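You operate a simulated robot arm through the tools that you are given. There is no shell and no other tool.

You run a simulated robot arm. Do the job below in one go: nothing can be reset, and whatever is moved stays where it is left.

TASK
Soak the green bangle clean in the dip pot.
Fine: dry it on the towel, leave the basket up and put the bangle back in the velvet tray once it is dry. Where these are worked on the way, their far stop is far enough and under half their travel is too little: dip basket.

Only the result counts: the job must be done as asked and must still hold three seconds after the hand-in. Knocking over, shifting, dropping, spilling or breaking anything else fails it. Flat cloth is picked up by pressing the open fingertips on it (5 to 10 N) and closing them slowly along it; thin cloth reads only 2 to 8 mm in the jaws.

THE ROBOT
A 6-joint arm with a three-finger gripper, fixed in place. Base frame: the origin is at the foot of the arm, x ahead of it, y to its left, z up; the work surface is at about z = 0.76. Units: m, degrees, N and s.
Its first joint turns from -166.0 to 166.0 degrees. Payload 4.89 kg.
Tool frame: the origin (TCP) lies between the finger pads and is the grasp point; the fingertips stand 0.03 m ahead of it; z points along the fingers, y is the line along which they close. The gripper opens to 0.164 m. The gripper's body begins 0.125 m behind the TCP.
Orientation is that of the tool frame in the base frame, as a unit quaternion [w, x, y, z]. With the fingers straight down and closing along the base's y, the tool's x points along the base's -x, its y along +y and its z along -z.

THE INTERFACE
- The arm moves only by the tool move_arm. Its arguments are lists of equal length, an entry for each row: "claw": the finger opening in mm, from 0 to 164; "xyz": the shift along the tool's x, y, z in mm, a list of three; "dr": the turn, a rotation vector about the tool's x, y, z in degrees, a list of three. In form: {"claw": [claw, ...], "xyz": [[dx, dy, dz], ...], "dr": [[ax, ay, az], ...]}. A call has 1 to 20 rows; each row shifts and turns the commanded pose from where the row before left it, along the tool's axes as they then stand. Each row takes 0.2 s and may step no farther than 0.05 m and 8.6 degrees from the row before; otherwise, or with a gripper value out of range, the whole call is refused. A pose out of reach is approached as far as the arm can. The call stops where the force on the tool passes 70 N (or 10 N more than at its start, if that is more) or the arm is blocked; 0.2 s more then pass. The fingers move at their own pace (about 0.108 m/s each) and stop on an object; they squeeze with about 31 N. The grip force told is the motor's: it shows also when the fingers shut on nothing. Time passes only in rows, and 0.2 s behind the last, so rows that do not move let the fingers close. The reply holds the time, the measured pose of the TCP, the force on the tool along the base axes, the opening and the grip force, in the units named above and with some noise, with the torque about the TCP (base axes, N m) and any sound that the robot's microphone picked up, and new pictures: "show" is both (left out), scene, wrist or none.
- Cameras (640 x 400 px; columns grow to the right, rows downward): "scene" is fixed at [0.2206, 0.6507, 1.4944]; the picture's right is [-0.68, -0.74, 0.00], its down [-0.43, 0.39, -0.81] and it looks along [0.60, -0.55, -0.58] (base axes); focal length 354 px, centre (320, 200). "wrist" rides on the gripper at [0.076, -0.002, -0.152] in the tool frame; the picture's right is [0.02, 1.00, 0.00], its down [-0.88, 0.02, -0.47] and it looks along [-0.47, 0.01, 0.88] (tool axes); focal length 247 px, centre (320, 200). There is no depth. A picture from a camera that has moved, and an enlarged one, comes with that camera's place and axes in the base frame and with its lens.
- lift_body(by): slides the trunk up (or, below 0, down) by that many m; the arm rides with it, the base frame stays. It gives what a move gives, with no picture.
- close_up(camera, box): a new picture of the part [left, top, right, bottom] of that camera's present view, enlarged. No time passes.
- sign_off(): hands the job in; it is judged then, once.

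Places have to be worked out from the pictures, the camera data and where the tool is seen. Open the gripper and draw the arm clear of the work before you hand the job in, unless the task says otherwise.

The tools are called after "Emit:" as name(argument=value, ...) on one line, values as JSON. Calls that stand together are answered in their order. move_arm: Moves the arm, as the interface text tells. Its arguments: {"type":"object","properties":{"claw":{"type":"array"},"xyz":{"type":"array"},"dr":{"type":"array"},"show":{"type":"string","enum":["both","scene","wrist","none"]}},"required":["claw","xyz","dr"]} The other tools are called the same way: lift_body (by) slides the trunk up or down; close_up (camera, box) takes an enlarged picture of a part of a camera's view; sign_off () hands the job in.

At the start:

```text
time: 0.0
tool_pos: [0.6333, 0.0795, 1.1741]
ee_rot: [0.0, 0.001, 1.0, 0.0]
force: [-0.5, 0.0, 0.0]
ft_torque: [-0.02, -0.01, -0.02]
finger_gap: 0.1641
gripper_force: 0.0
trunk travel left (down, up): [-0.175, 0.215]
```

scene: 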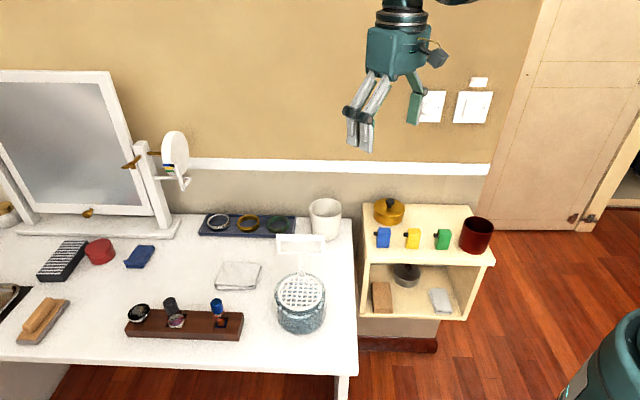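
wrist: 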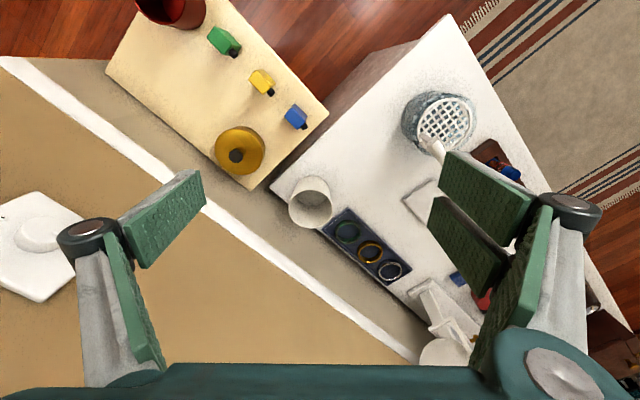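

I'll first look closely at the pot, the tray and the towel in the scene view.

Emit:
close_up(camera="scene", box=[190, 180, 350, 280])

Emit:
close_up(camera="scene", box=[230, 225, 358, 345])

Emit:
close_up(camera="wrist", box=[270, 70, 560, 300])

```text
4.00 times, centred on (270, 230) of scene
camera zoom: at [0.2206, 0.6507, 1.4944], right [-0.68, -0.74, 0.0], down [-0.43, 0.39, -0.81], along [0.6, -0.55, -0.58], focal length 1417 px, centre (520, 80)
```

zoom: 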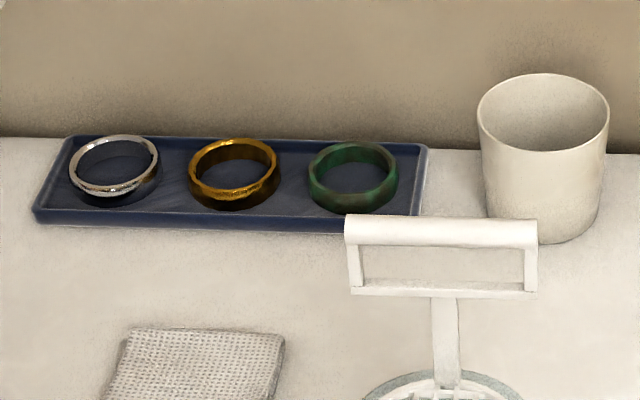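

```text
3.33 times, centred on (294, 285) of scene
camera zoom: at [0.2206, 0.6507, 1.4944], right [-0.68, -0.74, 0.0], down [-0.43, 0.39, -0.81], along [0.6, -0.55, -0.58], focal length 1181 px, centre (407, -83)
```

zoom: 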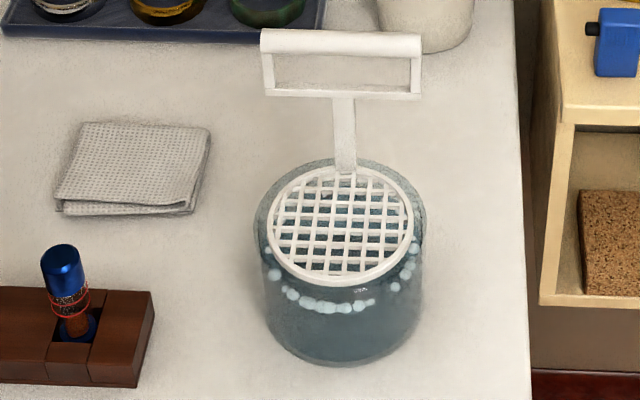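

```text
1.74 times, centred on (415, 185) of wrist
camera zoom: at [0.5557, 0.0791, 1.3268], right [-0.02, 1.0, 0.0], down [0.88, 0.02, 0.47], along [0.47, 0.01, -0.88], focal length 430 px, centre (155, 226)
```

zoom: 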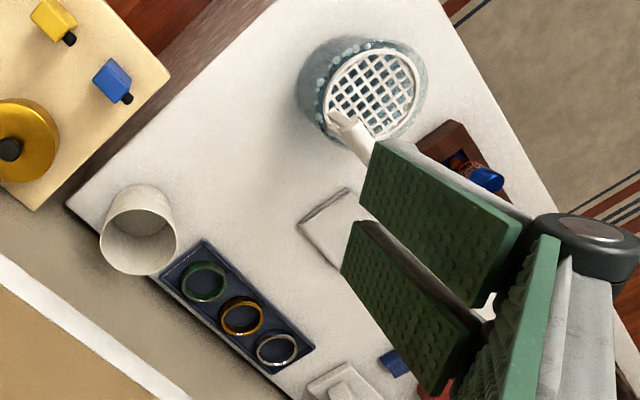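

The bangle appears to lie at about (0.948, 0.162), in a tray running along (0.70, 0.71). The pot is near (0.656, 0.317) with its handle standing on the far side, and the towel is near (0.857, 0.36). I turn the tool 44° so the jaws close along the tray and the wrist camera faces away from the wall, then move high above the tray.

Emit:
move_arm(claw=[90, 90, 90, 90, 90, 90, 90, 90, 90, 90, 90, 90, 90, 90], xyz=[[0, 0, 0], [0, 0, 0], [0, 0, 0], [0, 0, 0], [0, 0, 0], [0, 0, 0], [-20, 34.8, 12], [-20, 34.8, 12], [-20, 34.8, 12], [-20, 34.8, 12], [-20, 34.8, 12], [-20, 34.8, 12], [-20, 34.8, 12], [-20, 34.8, 12]], dr=[[0, 0, 7.4], [0, 0, 7.4], [0, 0, 7.4], [0, 0, 7.4], [0, 0, 7.4], [0, 0, 7.3], [0, 0, 0], [0, 0, 0], [0, 0, 0], [0, 0, 0], [0, 0, 0], [0, 0, 0], [0, 0, 0], [0, 0, 0]])

```text
time: 3.0
tool_pos: [0.9392, 0.1658, 1.0803]
ee_rot: [0.0, 0.377, 0.926, 0.001]
force: [-1.1, -0.2, 1.2]
ft_torque: [0.04, -0.22, -0.02]
finger_gap: 0.0899
gripper_force: 0.0
trunk travel left (down, up): [-0.175, 0.215]
camera wrist: at [0.8842, 0.2194, 1.232], right [0.68, 0.73, 0.0], down [0.64, -0.6, 0.47], along [0.35, -0.32, -0.88], focal length 247 px, centre (320, 200)
```

scene: 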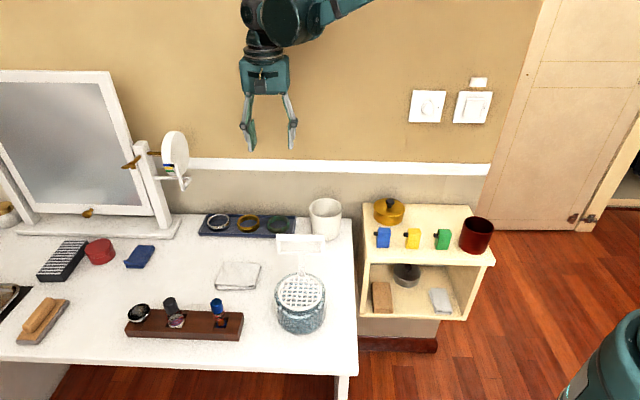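
wrist: 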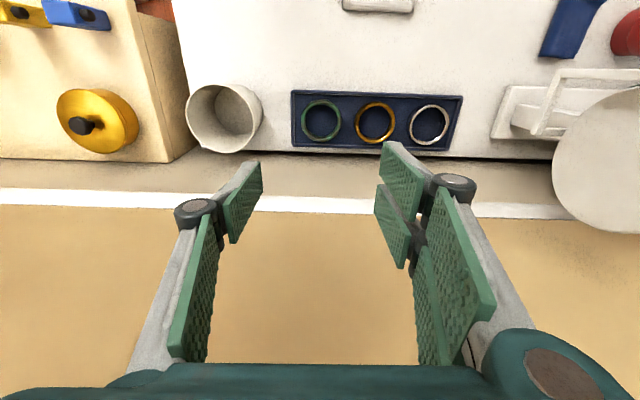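

The wrist camera now has the tray in view, with the green bangle at about (0.946, 0.164). I enlarge it before descending.

Emit:
close_up(camera="wrist", box=[280, 80, 400, 155])

```text
5.33 times, centred on (340, 118) of wrist
camera zoom: at [0.8842, 0.2194, 1.232], right [0.68, 0.73, 0.0], down [0.64, -0.6, 0.47], along [0.35, -0.32, -0.88], focal length 1317 px, centre (213, 640)
```

zoom: 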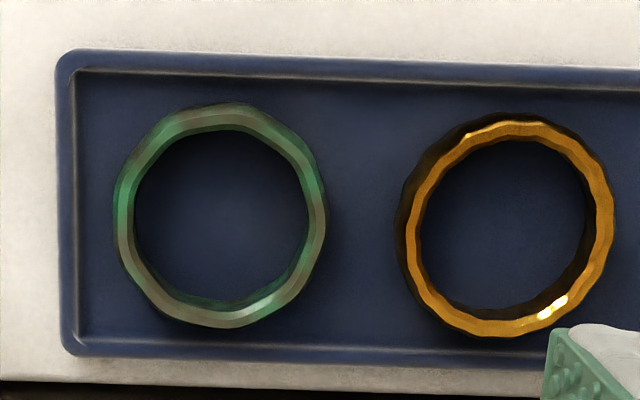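

The tray leaves only about 11 mm beyond the bangle's end side and about 22 mm toward the gold one. Before choosing a grip I look at the pot and basket from above, moving high over the pot.

Emit:
move_arm(claw=[90, 90, 90, 90, 90, 90, 90, 90], xyz=[[38.5, -11.2, -5], [38.5, -11.2, -5], [38.5, -11.2, -5], [38.5, -11.2, -5], [38.5, -11.2, -5], [38.5, -11.2, -5], [38.5, -11.2, -5], [38.5, -11.2, -5]], dr=[[0, 0, 0], [0, 0, 0], [0, 0, 0], [0, 0, 0], [0, 0, 0], [0, 0, 0], [0, 0, 0], [0, 0, 0]])

```text
time: 4.8
tool_pos: [0.6581, 0.3164, 1.1163]
ee_rot: [0.0, 0.377, 0.926, 0.0]
force: [0.9, -0.4, 0.0]
ft_torque: [0.09, 0.21, 0.0]
finger_gap: 0.0899
gripper_force: 0.1
trunk travel left (down, up): [-0.175, 0.215]
camera wrist: at [0.6025, 0.3697, 1.2695], right [0.68, 0.73, 0.0], down [0.64, -0.6, 0.47], along [0.34, -0.32, -0.88], focal length 247 px, centre (320, 200)
```

scene: 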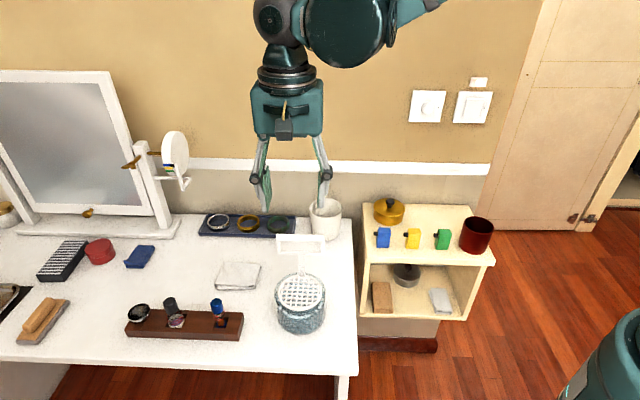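
wrist: 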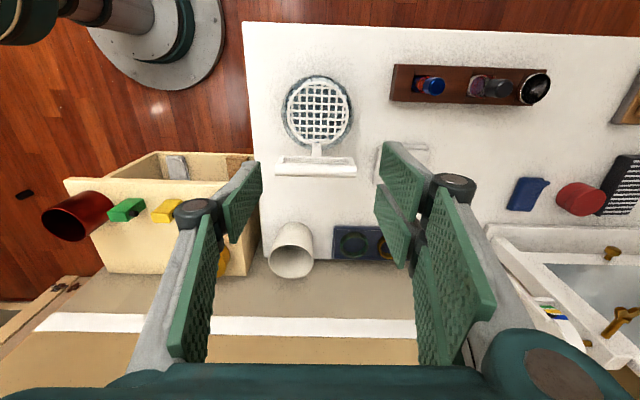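

Emit:
close_up(camera="wrist", box=[260, 60, 380, 185])

Emit:
close_up(camera="scene", box=[265, 225, 335, 340])

```text
3.20 times, centred on (320, 122) of wrist
camera zoom: at [0.6025, 0.3697, 1.2695], right [0.68, 0.73, 0.0], down [0.64, -0.6, 0.47], along [0.34, -0.32, -0.88], focal length 790 px, centre (320, 448)
```

zoom: 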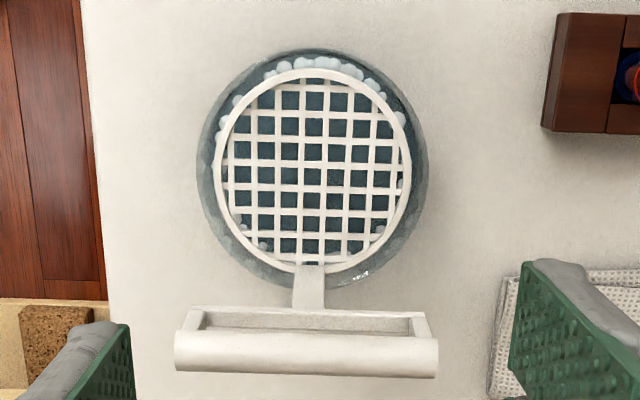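

```text
3.48 times, centred on (300, 282) of scene
camera zoom: at [0.2206, 0.6507, 1.4944], right [-0.68, -0.74, 0.0], down [-0.43, 0.39, -0.81], along [0.6, -0.55, -0.58], focal length 1232 px, centre (390, -87)
```

zoom: 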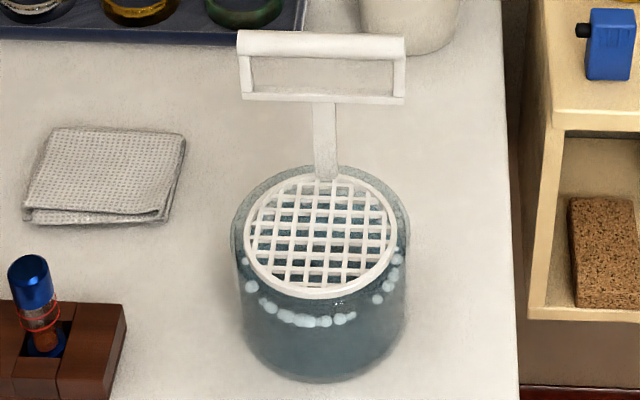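

The basket is a flat grid about 0.10 m wide at z ≈ 0.853, centred near (0.647, 0.322). Its handle bar is centred near (0.685, 0.285, 0.97). The grid is level with the pot's brim, so a grip across the bangle's diameter will suit it. I go back over the bangle and down to z ≈ 0.92 with an 82 mm opening to check the alignment.

Emit:
move_arm(claw=[90, 90, 90, 90, 90, 90, 90, 90, 82, 82, 82, 82, 82], xyz=[[-39, 11.5, 4], [-39, 11.5, 4], [-39, 11.5, 4], [-39, 11.5, 4], [-39, 11.5, 4], [-39, 11.5, 4], [-39, 11.5, 4], [-39, 11.5, 4], [0, 0, 41], [0, 0, 41], [0, 0, 41], [0, 0, 41], [0, 0, 0]], dr=[[0, 0, 0], [0, 0, 0], [0, 0, 0], [0, 0, 0], [0, 0, 0], [0, 0, 0], [0, 0, 0], [0, 0, 0], [0, 0, 0], [0, 0, 0], [0, 0, 0], [0, 0, 0], [0, 0, 0]])

```text
time: 7.6
tool_pos: [0.9483, 0.1637, 0.9213]
ee_rot: [0.0, 0.377, 0.926, 0.0]
force: [0.5, 0.2, -0.3]
ft_torque: [0.01, 0.02, 0.02]
finger_gap: 0.0821
gripper_force: 0.1
trunk travel left (down, up): [-0.175, 0.215]
camera wrist: at [0.8917, 0.2177, 1.0733], right [0.68, 0.73, 0.0], down [0.64, -0.6, 0.47], along [0.35, -0.32, -0.88], focal length 247 px, centre (320, 200)
```

scene: 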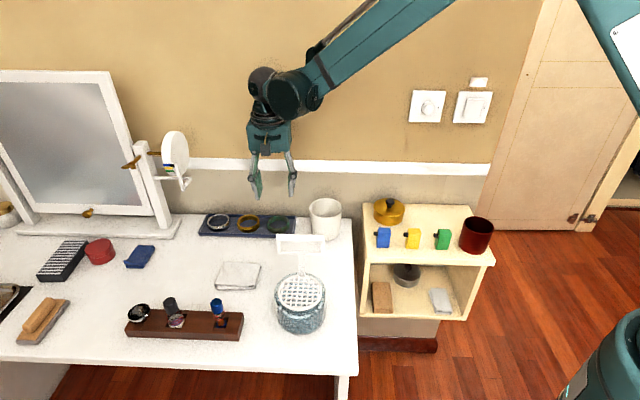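
wrist: 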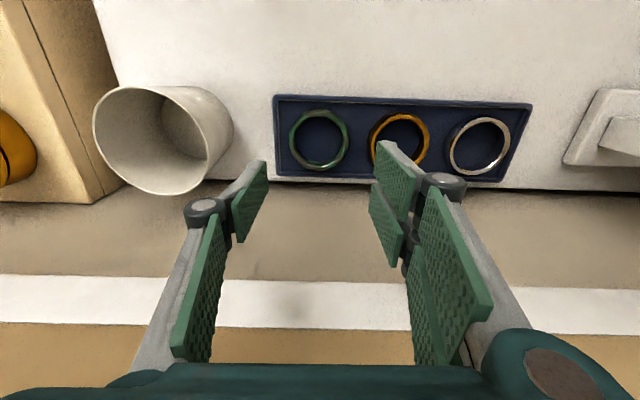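

The bangle sits within about 2 mm of the tool axis in this view. I enlarge the view of the fingers to understand their shape and clearance before closing in.

Emit:
close_up(camera="wrist", box=[220, 80, 460, 280])

Emit:
close_up(camera="scene", box=[190, 110, 350, 250])

```text
2.00 times, centred on (340, 180) of wrist
camera zoom: at [0.8917, 0.2177, 1.0733], right [0.68, 0.73, 0.0], down [0.64, -0.6, 0.47], along [0.35, -0.32, -0.88], focal length 494 px, centre (280, 240)
```

zoom: 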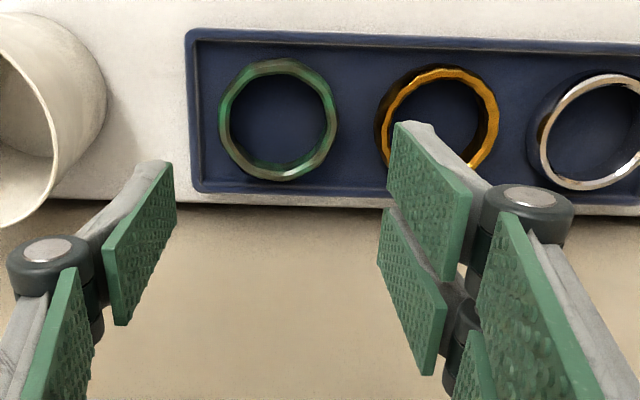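

```text
2.86 times, centred on (270, 180) of scene
camera zoom: at [0.2206, 0.6507, 1.4944], right [-0.68, -0.74, 0.0], down [-0.43, 0.39, -0.81], along [0.6, -0.55, -0.58], focal length 1012 px, centre (463, 257)
```

zoom: 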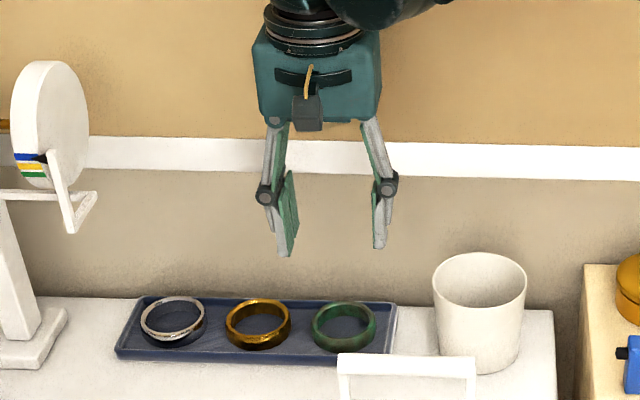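

The gripper has one thumb on the -y side and two prongs on the +y side, so the grip will be three-point. I enlarge the tray in the scene view to judge its rim height against the bangle.

Emit:
close_up(camera="scene", box=[245, 205, 309, 245])

Emit:
close_up(camera="wrist", box=[262, 85, 382, 190])

```text
10.00 times, centred on (277, 225) of scene
camera zoom: at [0.2206, 0.6507, 1.4944], right [-0.68, -0.74, 0.0], down [-0.43, 0.39, -0.81], along [0.6, -0.55, -0.58], focal length 3542 px, centre (750, -50)
```

zoom: 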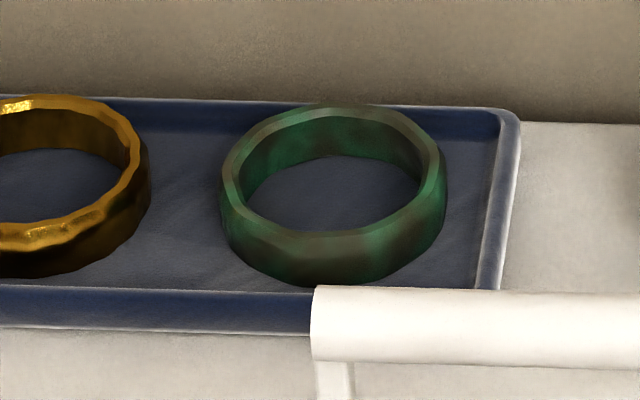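

```text
3.81 times, centred on (322, 138) of wrist
camera zoom: at [0.8917, 0.2177, 1.0733], right [0.68, 0.73, 0.0], down [0.64, -0.6, 0.47], along [0.35, -0.32, -0.88], focal length 941 px, centre (312, 438)
```

zoom: 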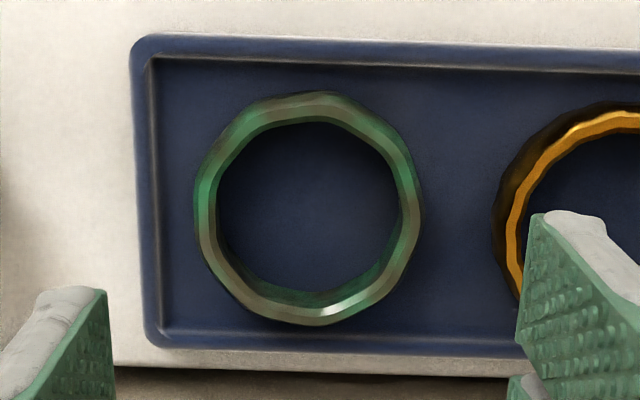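

The tray rim's top looks to be at about z 0.775 and the bangle's top at about 0.786, with the bangle about 20 mm tall. I correct by (-1.5, -2.5) mm and come down to z = 0.831, just above the bangle, to check.

Emit:
move_arm(claw=[82, 82, 82, 82], xyz=[[2.5, -1.5, 30], [0, 0, 30], [0, 0, 30], [0, 0, 0]], dr=[[0, 0, 0], [0, 0, 0], [0, 0, 0], [0, 0, 0]])

Emit:
close_up(camera="wrist", box=[210, 100, 430, 260])

Emit:
close_up(camera="scene", box=[220, 180, 316, 245])

```text
time: 8.6
tool_pos: [0.9407, 0.1676, 0.8312]
ee_rot: [0.001, 0.377, 0.926, 0.0]
force: [0.0, 1.1, 0.4]
ft_torque: [-0.01, 0.0, 0.01]
finger_gap: 0.0821
gripper_force: 0.0
trunk travel left (down, up): [-0.175, 0.215]
camera wrist: at [0.886, 0.2209, 0.9839], right [0.68, 0.73, 0.0], down [0.64, -0.6, 0.47], along [0.35, -0.32, -0.88], focal length 247 px, centre (320, 200)
```

scene: 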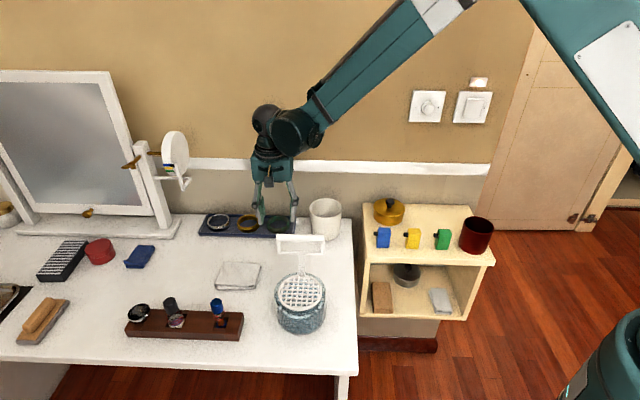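
wrist: 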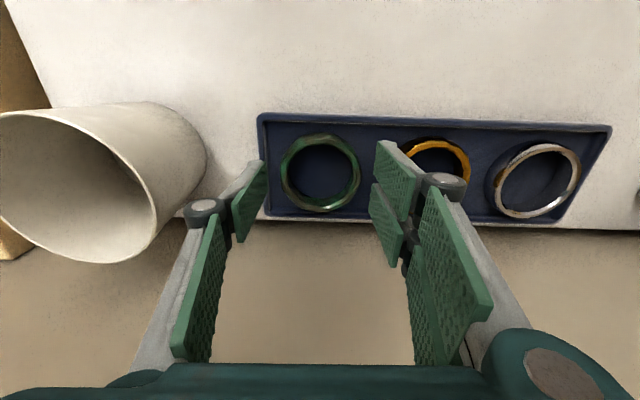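

```text
2.50 times, centred on (320, 180) of wrist
camera zoom: at [0.886, 0.2209, 0.9839], right [0.68, 0.73, 0.0], down [0.64, -0.6, 0.47], along [0.35, -0.32, -0.88], focal length 617 px, centre (320, 250)
```

zoom: 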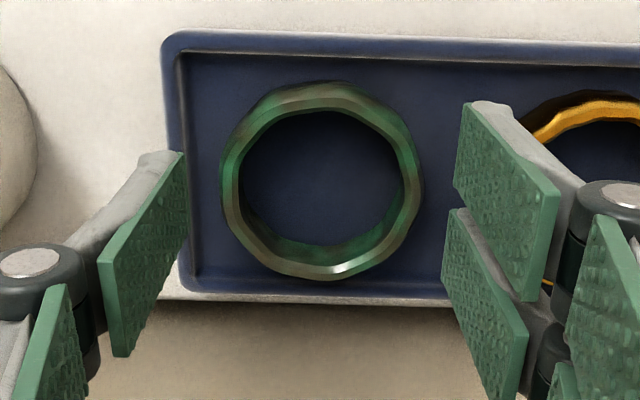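

```text
6.15 times, centred on (268, 212) of scene
camera zoom: at [0.2206, 0.6507, 1.4944], right [-0.68, -0.74, 0.0], down [-0.43, 0.39, -0.81], along [0.6, -0.55, -0.58], focal length 2180 px, centre (640, 123)
```

zoom: 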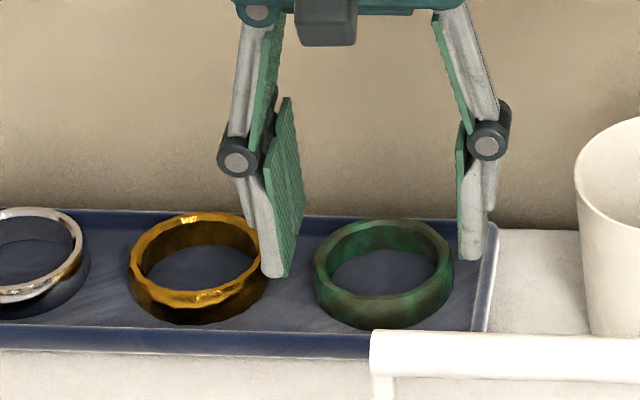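

The bangle now lies about 2.5 mm ahead along the tray's depth and is centred along the closing line. I nudge 2 mm, narrow the jaws to 77 mm and come down 23 mm, so the tips stop just above the rim and around the bangle's upper part.

Emit:
move_arm(claw=[77, 77, 77, 77, 77], xyz=[[-2, 0, 0], [0, 0, 10], [0, 0, 8], [0, 0, 5], [0, 0, 0]], dr=[[0, 0, 0], [0, 0, 0], [0, 0, 0], [0, 0, 0], [0, 0, 0]])

Emit:
close_up(camera="wrist", box=[210, 100, 430, 260])

Emit:
close_up(camera="scene", box=[220, 180, 316, 245])

```text
time: 9.8
tool_pos: [0.9426, 0.1669, 0.8099]
ee_rot: [0.0, 0.377, 0.926, 0.0]
force: [0.5, -0.6, -0.5]
ft_torque: [0.02, 0.0, 0.01]
finger_gap: 0.077
gripper_force: 0.1
trunk travel left (down, up): [-0.175, 0.215]
camera wrist: at [0.8879, 0.2194, 0.9617], right [0.68, 0.73, 0.0], down [0.64, -0.6, 0.47], along [0.35, -0.32, -0.88], focal length 247 px, centre (320, 200)
```

scene: 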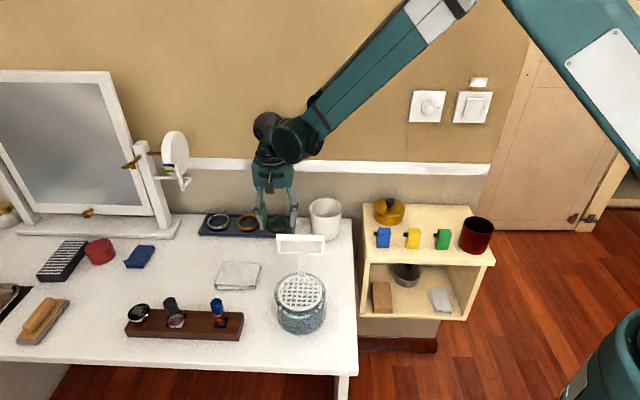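
wrist: 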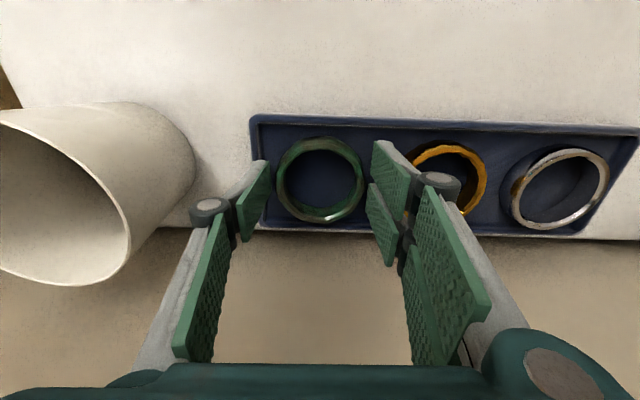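

```text
2.50 times, centred on (320, 180) of wrist
camera zoom: at [0.8879, 0.2194, 0.9617], right [0.68, 0.73, 0.0], down [0.64, -0.6, 0.47], along [0.35, -0.32, -0.88], focal length 617 px, centre (320, 250)
```

zoom: 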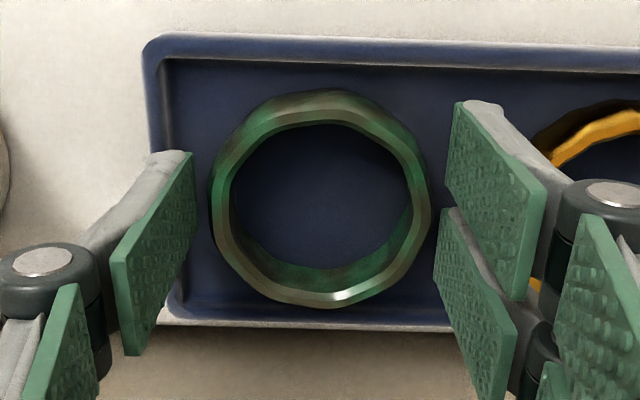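

```text
6.15 times, centred on (268, 212) of scene
camera zoom: at [0.2206, 0.6507, 1.4944], right [-0.68, -0.74, 0.0], down [-0.43, 0.39, -0.81], along [0.6, -0.55, -0.58], focal length 2180 px, centre (640, 123)
```

zoom: 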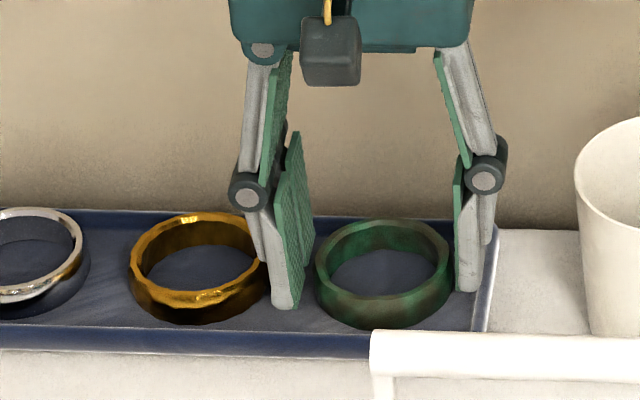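

Seen from both cameras, the fingertips overlap the bangle's upper 8 mm or so and stay clear of the rim and the gold bangle. I lower 1 mm more and close the jaws on it.

Emit:
move_arm(claw=[77, 60, 60, 60, 60], xyz=[[-1, 0, 1], [0, 0, 0], [0, 0, 0], [0, 0, 0], [0, 0, 0]], dr=[[0, 0, 0], [0, 0, 0], [0, 0, 0], [0, 0, 0], [0, 0, 0]])

Emit:
close_up(camera="wrist", box=[210, 100, 430, 260])

```text
time: 11.0
tool_pos: [0.945, 0.1644, 0.8082]
ee_rot: [0.001, 0.377, 0.926, 0.0]
force: [0.1, -0.1, 0.7]
ft_torque: [0.03, -0.02, -0.03]
finger_gap: 0.0725
gripper_force: 31.2
trunk travel left (down, up): [-0.175, 0.215]
camera wrist: at [0.8886, 0.2186, 0.9606], right [0.68, 0.73, 0.0], down [0.64, -0.6, 0.47], along [0.35, -0.32, -0.88], focal length 247 px, centre (320, 200)
```

scene: 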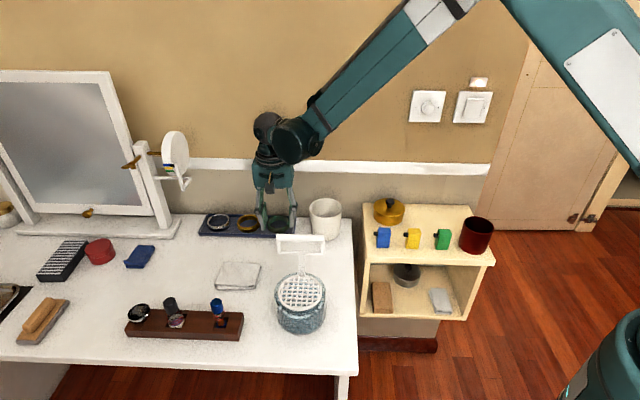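
wrist: 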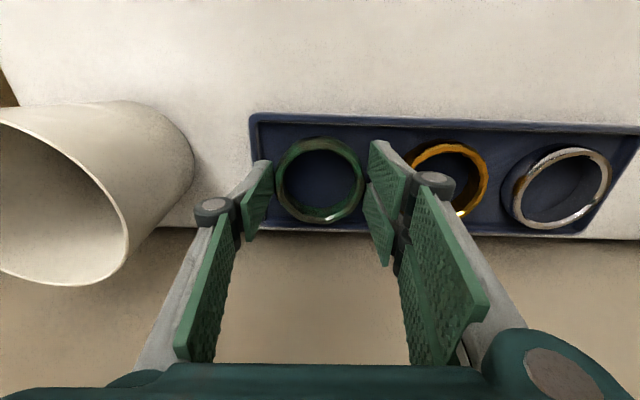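

```text
2.50 times, centred on (320, 180) of wrist
camera zoom: at [0.8886, 0.2186, 0.9606], right [0.68, 0.73, 0.0], down [0.64, -0.6, 0.47], along [0.35, -0.32, -0.88], focal length 617 px, centre (320, 250)
```

zoom: 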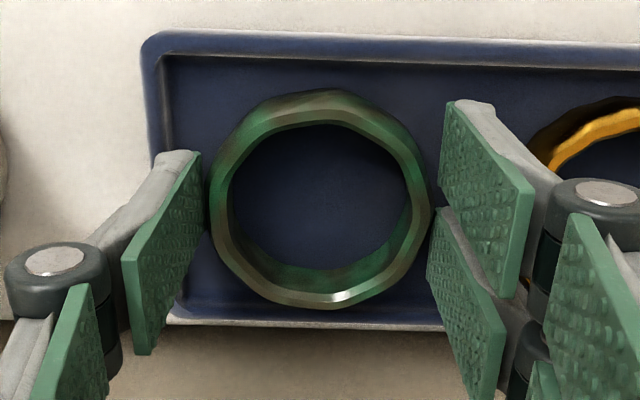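

The jaws stopped at 72.5 mm with 31 N, so the bangle is gripped. I lift it 60 mm straight up and check that it comes along alone.

Emit:
move_arm(claw=[60, 60, 60, 60, 60], xyz=[[0, 0, -5], [0, 0, -15], [0, 0, -20], [0, 0, -20], [0, 0, 0]], dr=[[0, 0, 0], [0, 0, 0], [0, 0, 0], [0, 0, 0], [0, 0, 0]])

Emit:
close_up(camera="scene", box=[220, 160, 316, 245])

```text
time: 12.2
tool_pos: [0.9446, 0.1662, 0.8705]
ee_rot: [0.001, 0.376, 0.926, 0.0]
force: [-0.1, -0.7, 0.1]
ft_torque: [-0.01, -0.01, 0.02]
finger_gap: 0.0723
gripper_force: 31.2
trunk travel left (down, up): [-0.175, 0.215]
camera wrist: at [0.8891, 0.2193, 1.0218], right [0.68, 0.73, 0.0], down [0.64, -0.6, 0.47], along [0.35, -0.32, -0.88], focal length 247 px, centre (320, 200)
```

scene: 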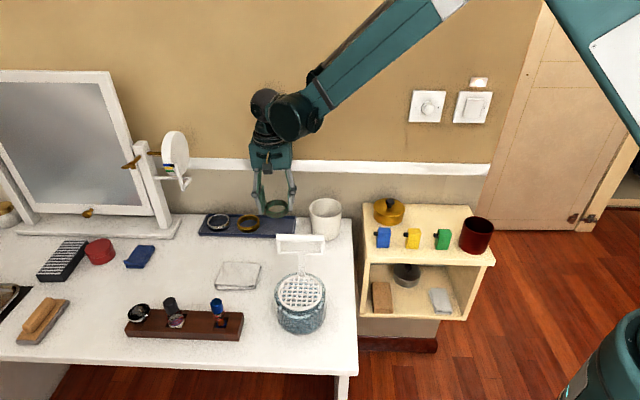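
wrist: 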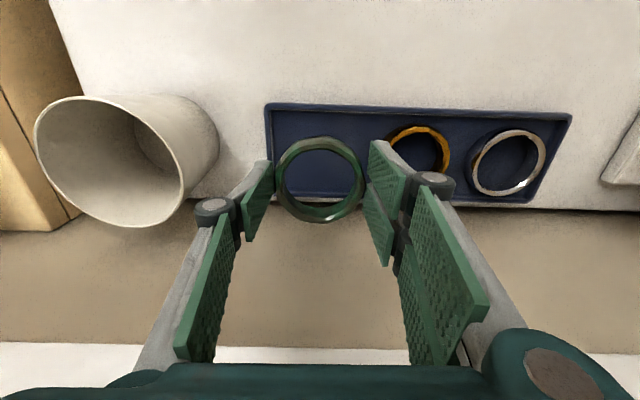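

```text
4.71 times, centred on (268, 202) of scene
camera zoom: at [0.2206, 0.6507, 1.4944], right [-0.68, -0.74, 0.0], down [-0.43, 0.39, -0.81], along [0.6, -0.55, -0.58], focal length 1667 px, centre (565, 188)
```

zoom: 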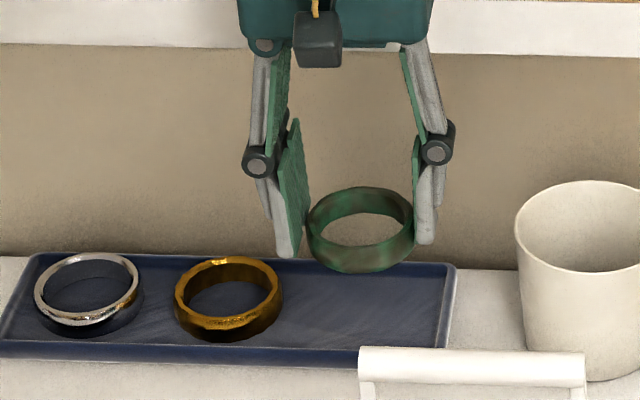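

The bangle hangs level in the grip and the others are undisturbed. I raise it to z ≈ 1.09 to clear the basket handle and carry it over the basket centre at about (0.647, 0.322).

Emit:
move_arm(claw=[60, 60, 60, 60, 60, 60, 60, 60, 60, 60, 60, 60, 60, 60], xyz=[[0, 0, -44], [0, 0, -44], [0, 0, -44], [0, 0, -44], [0, 0, -44], [40.5, -12, 0], [40.5, -12, 0], [40.5, -12, 0], [40.5, -12, 0], [40.5, -12, 0], [40.5, -12, 0], [40.5, -12, 0], [40.5, -12, 0], [0, 0, 0]], dr=[[0, 0, 0], [0, 0, 0], [0, 0, 0], [0, 0, 0], [0, 0, 0], [0, 0, 0], [0, 0, 0], [0, 0, 0], [0, 0, 0], [0, 0, 0], [0, 0, 0], [0, 0, 0], [0, 0, 0], [0, 0, 0]])

Emit:
close_up(camera="wrist", box=[230, 60, 420, 230])

```text
time: 15.2
tool_pos: [0.646, 0.3209, 1.0893]
ee_rot: [0.0, 0.377, 0.926, 0.0]
force: [-0.1, -0.3, -0.2]
ft_torque: [0.0, -0.08, 0.04]
finger_gap: 0.0723
gripper_force: 31.1
trunk travel left (down, up): [-0.175, 0.215]
camera wrist: at [0.5904, 0.3746, 1.2415], right [0.68, 0.73, 0.0], down [0.64, -0.6, 0.47], along [0.35, -0.32, -0.88], focal length 247 px, centre (320, 200)
```

scene: 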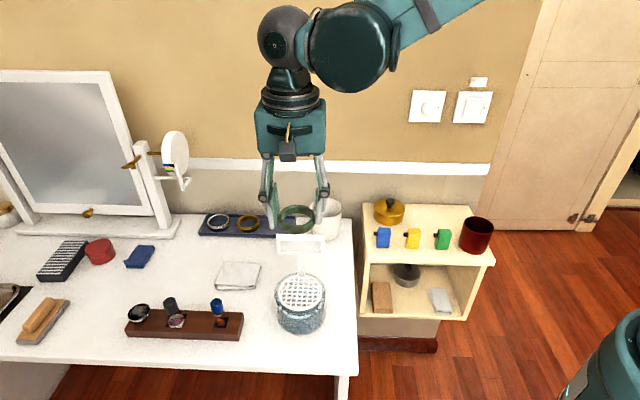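
wrist: 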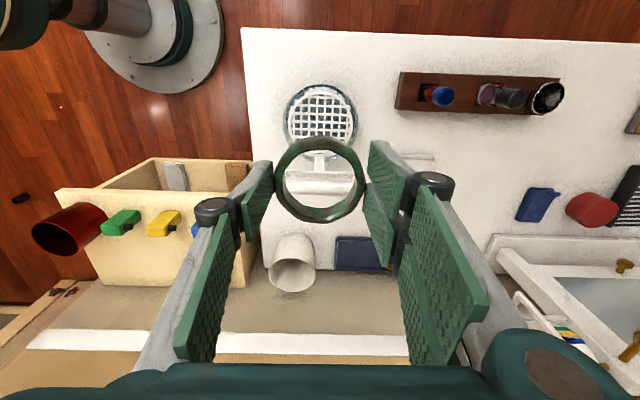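

```text
2.35 times, centred on (325, 145) of wrist
camera zoom: at [0.5904, 0.3746, 1.2415], right [0.68, 0.73, 0.0], down [0.64, -0.6, 0.47], along [0.35, -0.32, -0.88], focal length 581 px, centre (308, 329)
```

zoom: 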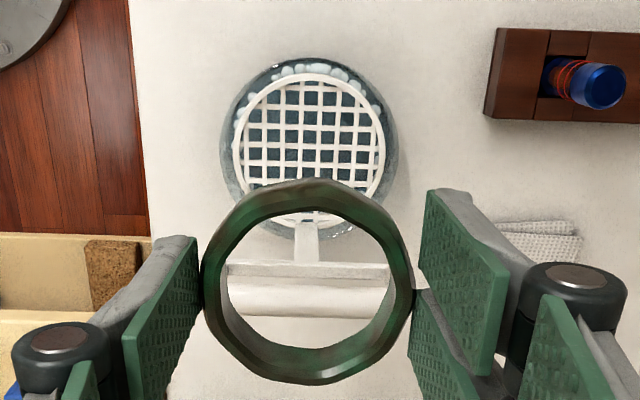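

The basket centre is within 1–2 mm of the tool axis. I shift 4 mm away from the handle for clearance and come down to z ≈ 0.93 to check against the handle.

Emit:
move_arm(claw=[60, 60, 60, 60, 60, 60], xyz=[[4, 0, 20], [0, 0, 35], [0, 0, 35], [0, 0, 35], [0, 0, 35], [0, 0, 0]], dr=[[0, 0, 0], [0, 0, 0], [0, 0, 0], [0, 0, 0], [0, 0, 0], [0, 0, 0]])

Emit:
close_up(camera="wrist", box=[210, 90, 430, 260])

Emit:
close_up(camera="scene", box=[240, 180, 360, 340])

```text
time: 16.6
tool_pos: [0.6424, 0.3224, 0.9284]
ee_rot: [0.0, 0.377, 0.926, 0.0]
force: [0.5, 1.2, -1.3]
ft_torque: [-0.02, 0.07, -0.01]
finger_gap: 0.0723
gripper_force: 31.4
trunk travel left (down, up): [-0.175, 0.215]
camera wrist: at [0.5863, 0.3764, 1.0806], right [0.68, 0.73, 0.0], down [0.64, -0.6, 0.47], along [0.35, -0.32, -0.88], focal length 247 px, centre (320, 200)
```

scene: 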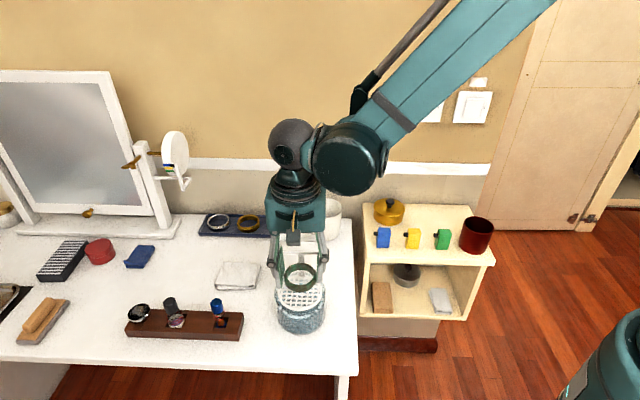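
wrist: 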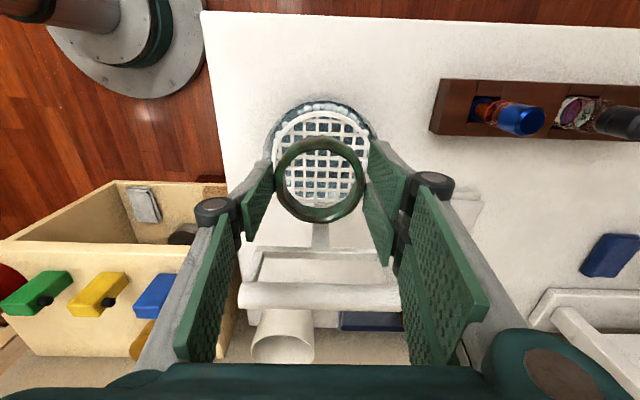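

```text
2.35 times, centred on (320, 175) of wrist
camera zoom: at [0.5863, 0.3764, 1.0806], right [0.68, 0.73, 0.0], down [0.64, -0.6, 0.47], along [0.35, -0.32, -0.88], focal length 581 px, centre (320, 259)
```

zoom: 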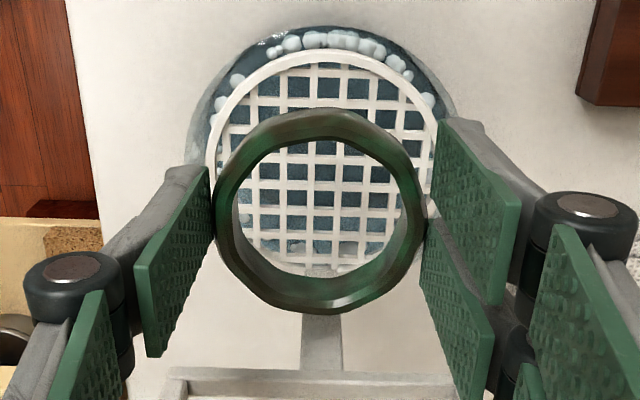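

```text
2.50 times, centred on (300, 260) of scene
camera zoom: at [0.2206, 0.6507, 1.4944], right [-0.68, -0.74, 0.0], down [-0.43, 0.39, -0.81], along [0.6, -0.55, -0.58], focal length 886 px, centre (370, 50)
```

zoom: 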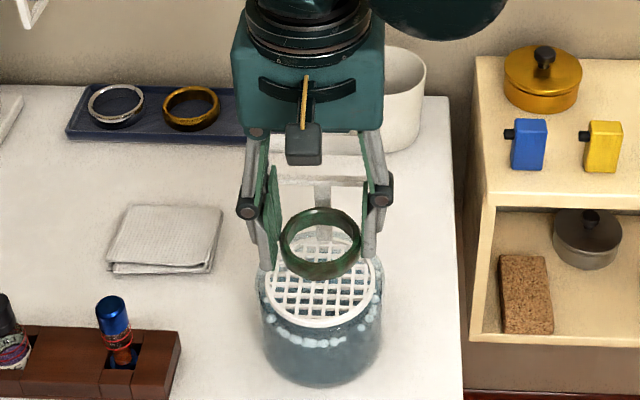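

The bangle is over the middle of the grid, clear of the handle. I lower 30 mm toward the grid and read the force.

Emit:
move_arm(claw=[60, 60, 60, 60, 60], xyz=[[0, 0, 10], [0, 0, 10], [0, 0, 6], [0, 0, 4], [0, 0, 0]], dr=[[0, 0, 0], [0, 0, 0], [0, 0, 0], [0, 0, 0], [0, 0, 0]])

Emit:
close_up(camera="scene", box=[260, 220, 340, 320])

```text
time: 17.8
tool_pos: [0.6427, 0.3244, 0.8986]
ee_rot: [0.0, 0.377, 0.926, 0.0]
force: [0.0, 0.3, -0.7]
ft_torque: [-0.03, 0.02, 0.01]
finger_gap: 0.0722
gripper_force: 30.5
trunk travel left (down, up): [-0.175, 0.215]
camera wrist: at [0.5869, 0.3779, 1.051], right [0.68, 0.73, 0.0], down [0.64, -0.6, 0.47], along [0.35, -0.32, -0.88], focal length 247 px, centre (320, 200)
```

scene: 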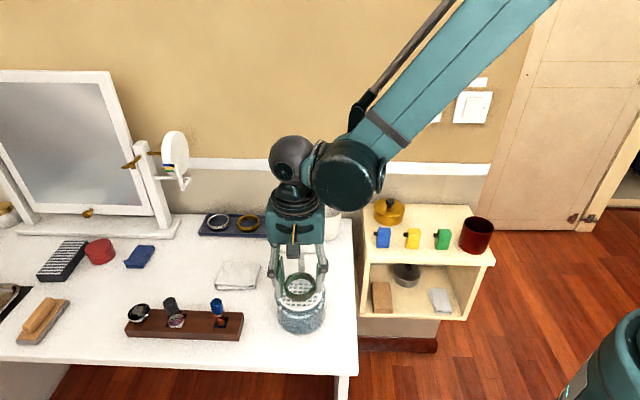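
wrist: 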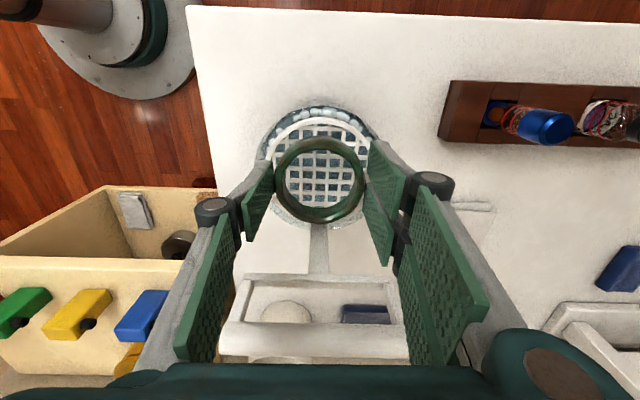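

```text
4.00 times, centred on (300, 270) of scene
camera zoom: at [0.2206, 0.6507, 1.4944], right [-0.68, -0.74, 0.0], down [-0.43, 0.39, -0.81], along [0.6, -0.55, -0.58], focal length 1417 px, centre (400, -80)
```

zoom: 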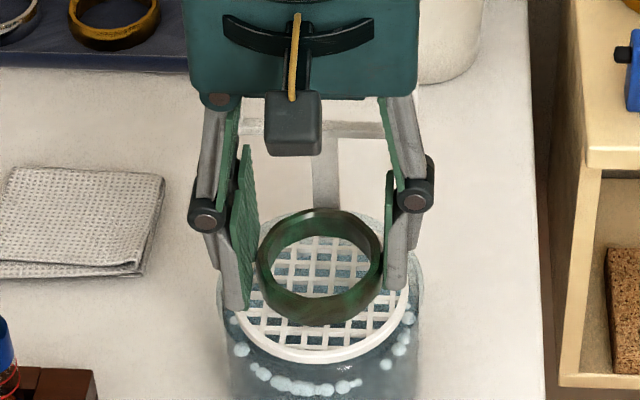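

The scene view suggests the bangle is still perhaps 10–15 mm above the grid, and there is no contact force. I go down in small steps and watch the force.

Emit:
move_arm(claw=[60, 60, 60, 60], xyz=[[0, 0, 2], [0, 0, 2], [0, 0, 2], [0, 0, 0]], dr=[[0, 0, 0], [0, 0, 0], [0, 0, 0], [0, 0, 0]], show="none")

Emit:
close_up(camera="scene", box=[260, 220, 340, 320])

```text
time: 18.8
tool_pos: [0.6432, 0.3246, 0.8934]
ee_rot: [0.001, 0.377, 0.926, 0.0]
force: [0.4, -0.3, 0.4]
ft_torque: [0.03, 0.01, 0.0]
finger_gap: 0.0719
gripper_force: 31.0
trunk travel left (down, up): [-0.175, 0.215]
```

```text
4.00 times, centred on (300, 270) of scene
camera zoom: at [0.2206, 0.6507, 1.4944], right [-0.68, -0.74, 0.0], down [-0.43, 0.39, -0.81], along [0.6, -0.55, -0.58], focal length 1417 px, centre (400, -80)
```

zoom: 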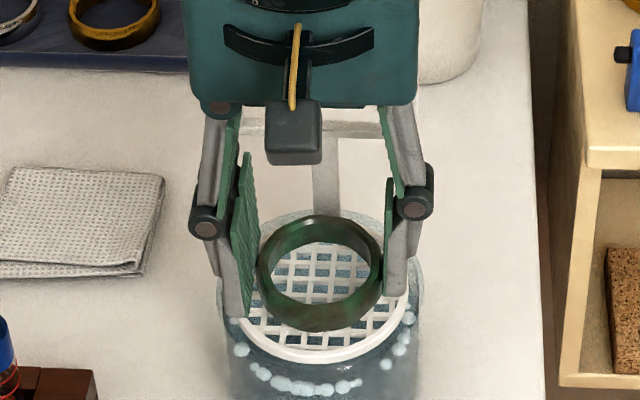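

No contact yet: the bangle's lower edge moved about 7 px and needs roughly 10 px more. I lower another 6 mm.

Emit:
move_arm(claw=[60, 60, 60, 60], xyz=[[0, 0, 2], [0, 0, 2], [0, 0, 2], [0, 0, 0]], dr=[[0, 0, 0], [0, 0, 0], [0, 0, 0], [0, 0, 0]], show="none")

Emit:
close_up(camera="scene", box=[260, 220, 340, 320])

```text
time: 19.8
tool_pos: [0.6429, 0.3265, 0.8873]
ee_rot: [0.001, 0.377, 0.926, 0.0]
force: [0.4, -0.4, -1.1]
ft_torque: [-0.02, -0.01, 0.03]
finger_gap: 0.0719
gripper_force: 30.3
trunk travel left (down, up): [-0.175, 0.215]
```

```text
4.00 times, centred on (300, 270) of scene
camera zoom: at [0.2206, 0.6507, 1.4944], right [-0.68, -0.74, 0.0], down [-0.43, 0.39, -0.81], along [0.6, -0.55, -0.58], focal length 1417 px, centre (400, -80)
```

zoom: 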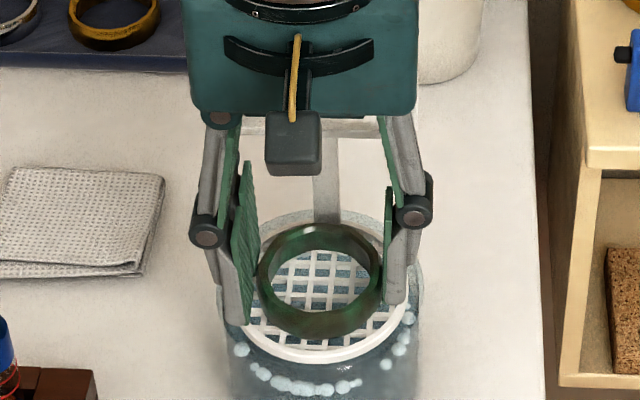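

Contact is near now, with the bangle's lower edge about 4–5 px short. I continue down 4 mm in 1 mm steps.

Emit:
move_arm(claw=[60, 60, 60, 60, 60], xyz=[[0, 0, 1], [0, 0, 1], [0, 0, 1], [0, 0, 1], [0, 0, 0]], dr=[[0, 0, 0], [0, 0, 0], [0, 0, 0], [0, 0, 0], [0, 0, 0]], show="none")

Emit:
close_up(camera="scene", box=[260, 220, 340, 320])

```text
time: 21.0
tool_pos: [0.6428, 0.3261, 0.8829]
ee_rot: [0.0, 0.377, 0.926, 0.0]
force: [1.3, 0.0, 2.8]
ft_torque: [0.08, 0.05, -0.07]
finger_gap: 0.0718
gripper_force: 31.4
trunk travel left (down, up): [-0.175, 0.215]
```

```text
4.00 times, centred on (300, 270) of scene
camera zoom: at [0.2206, 0.6507, 1.4944], right [-0.68, -0.74, 0.0], down [-0.43, 0.39, -0.81], along [0.6, -0.55, -0.58], focal length 1417 px, centre (400, -80)
```

zoom: 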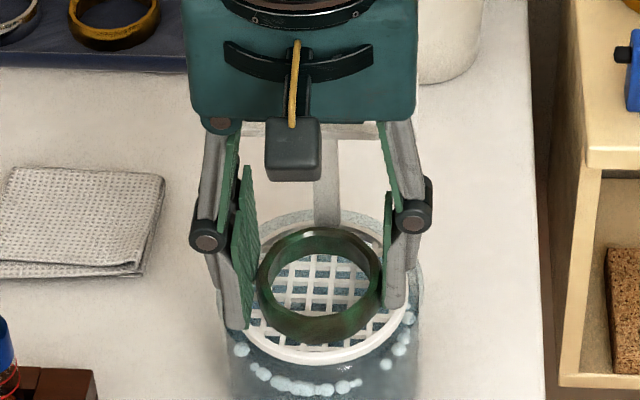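

The force rose to 2.8 N and the lower edge sits where the grid should carry it, so the bangle rests on the basket. I open gently to 82 mm and rise straight up clear of the handle.

Emit:
move_arm(claw=[74, 78, 82, 82, 82, 82, 82, 82, 82, 82, 82], xyz=[[0, 0, 0], [0, 0, 0], [0, 0, 0], [0, 0, 0], [0, 0, -8], [0, 0, -20], [0, 0, -40], [0, 0, -40], [0, 0, -40], [0, 0, -40], [0, 0, 0]], dr=[[0, 0, 0], [0, 0, 0], [0, 0, 0], [0, 0, 0], [0, 0, 0], [0, 0, 0], [0, 0, 0], [0, 0, 0], [0, 0, 0], [0, 0, 0], [0, 0, 0]])

Emit:
close_up(camera="scene", box=[260, 220, 340, 320])

Emit:
close_up(camera="wrist", box=[250, 60, 400, 200])

```text
time: 23.4
tool_pos: [0.6406, 0.324, 1.0713]
ee_rot: [-0.001, 0.377, 0.926, 0.0]
force: [0.5, -0.9, 0.5]
ft_torque: [0.05, -0.06, 0.0]
finger_gap: 0.0819
gripper_force: 0.0
trunk travel left (down, up): [-0.175, 0.215]
camera wrist: at [0.5849, 0.3783, 1.2232], right [0.68, 0.73, 0.0], down [0.64, -0.6, 0.47], along [0.35, -0.32, -0.88], focal length 247 px, centre (320, 200)
```

scene: 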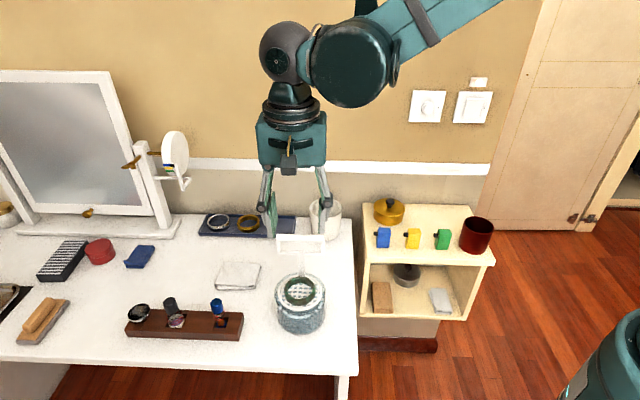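
wrist: 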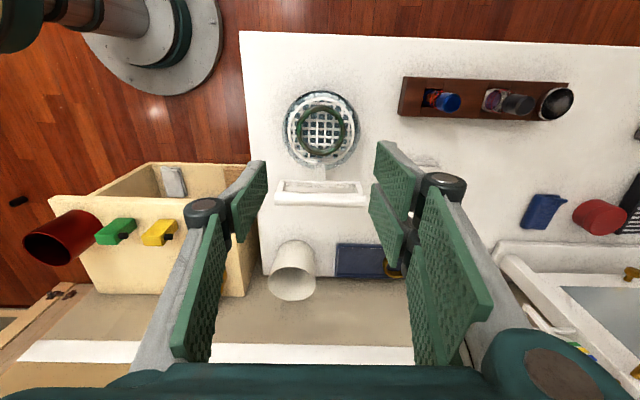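

```text
4.00 times, centred on (300, 270) of scene
camera zoom: at [0.2206, 0.6507, 1.4944], right [-0.68, -0.74, 0.0], down [-0.43, 0.39, -0.81], along [0.6, -0.55, -0.58], focal length 1417 px, centre (400, -80)
```

zoom: 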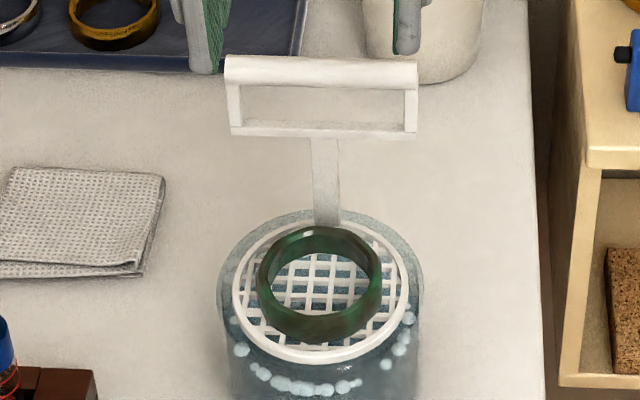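

```text
2.86 times, centred on (325, 130) of wrist
camera zoom: at [0.5849, 0.3783, 1.2232], right [0.68, 0.73, 0.0], down [0.64, -0.6, 0.47], along [0.35, -0.32, -0.88], focal length 706 px, centre (306, 400)
```

zoom: 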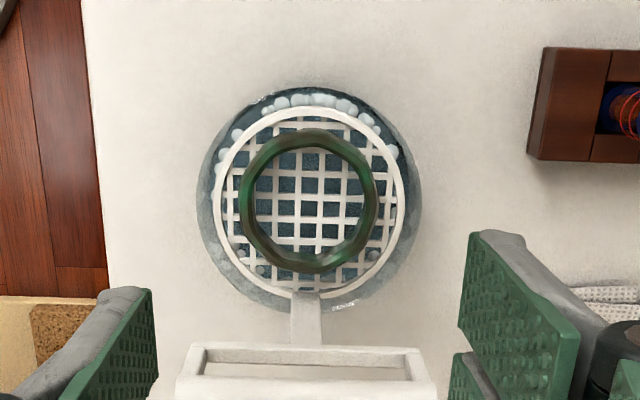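

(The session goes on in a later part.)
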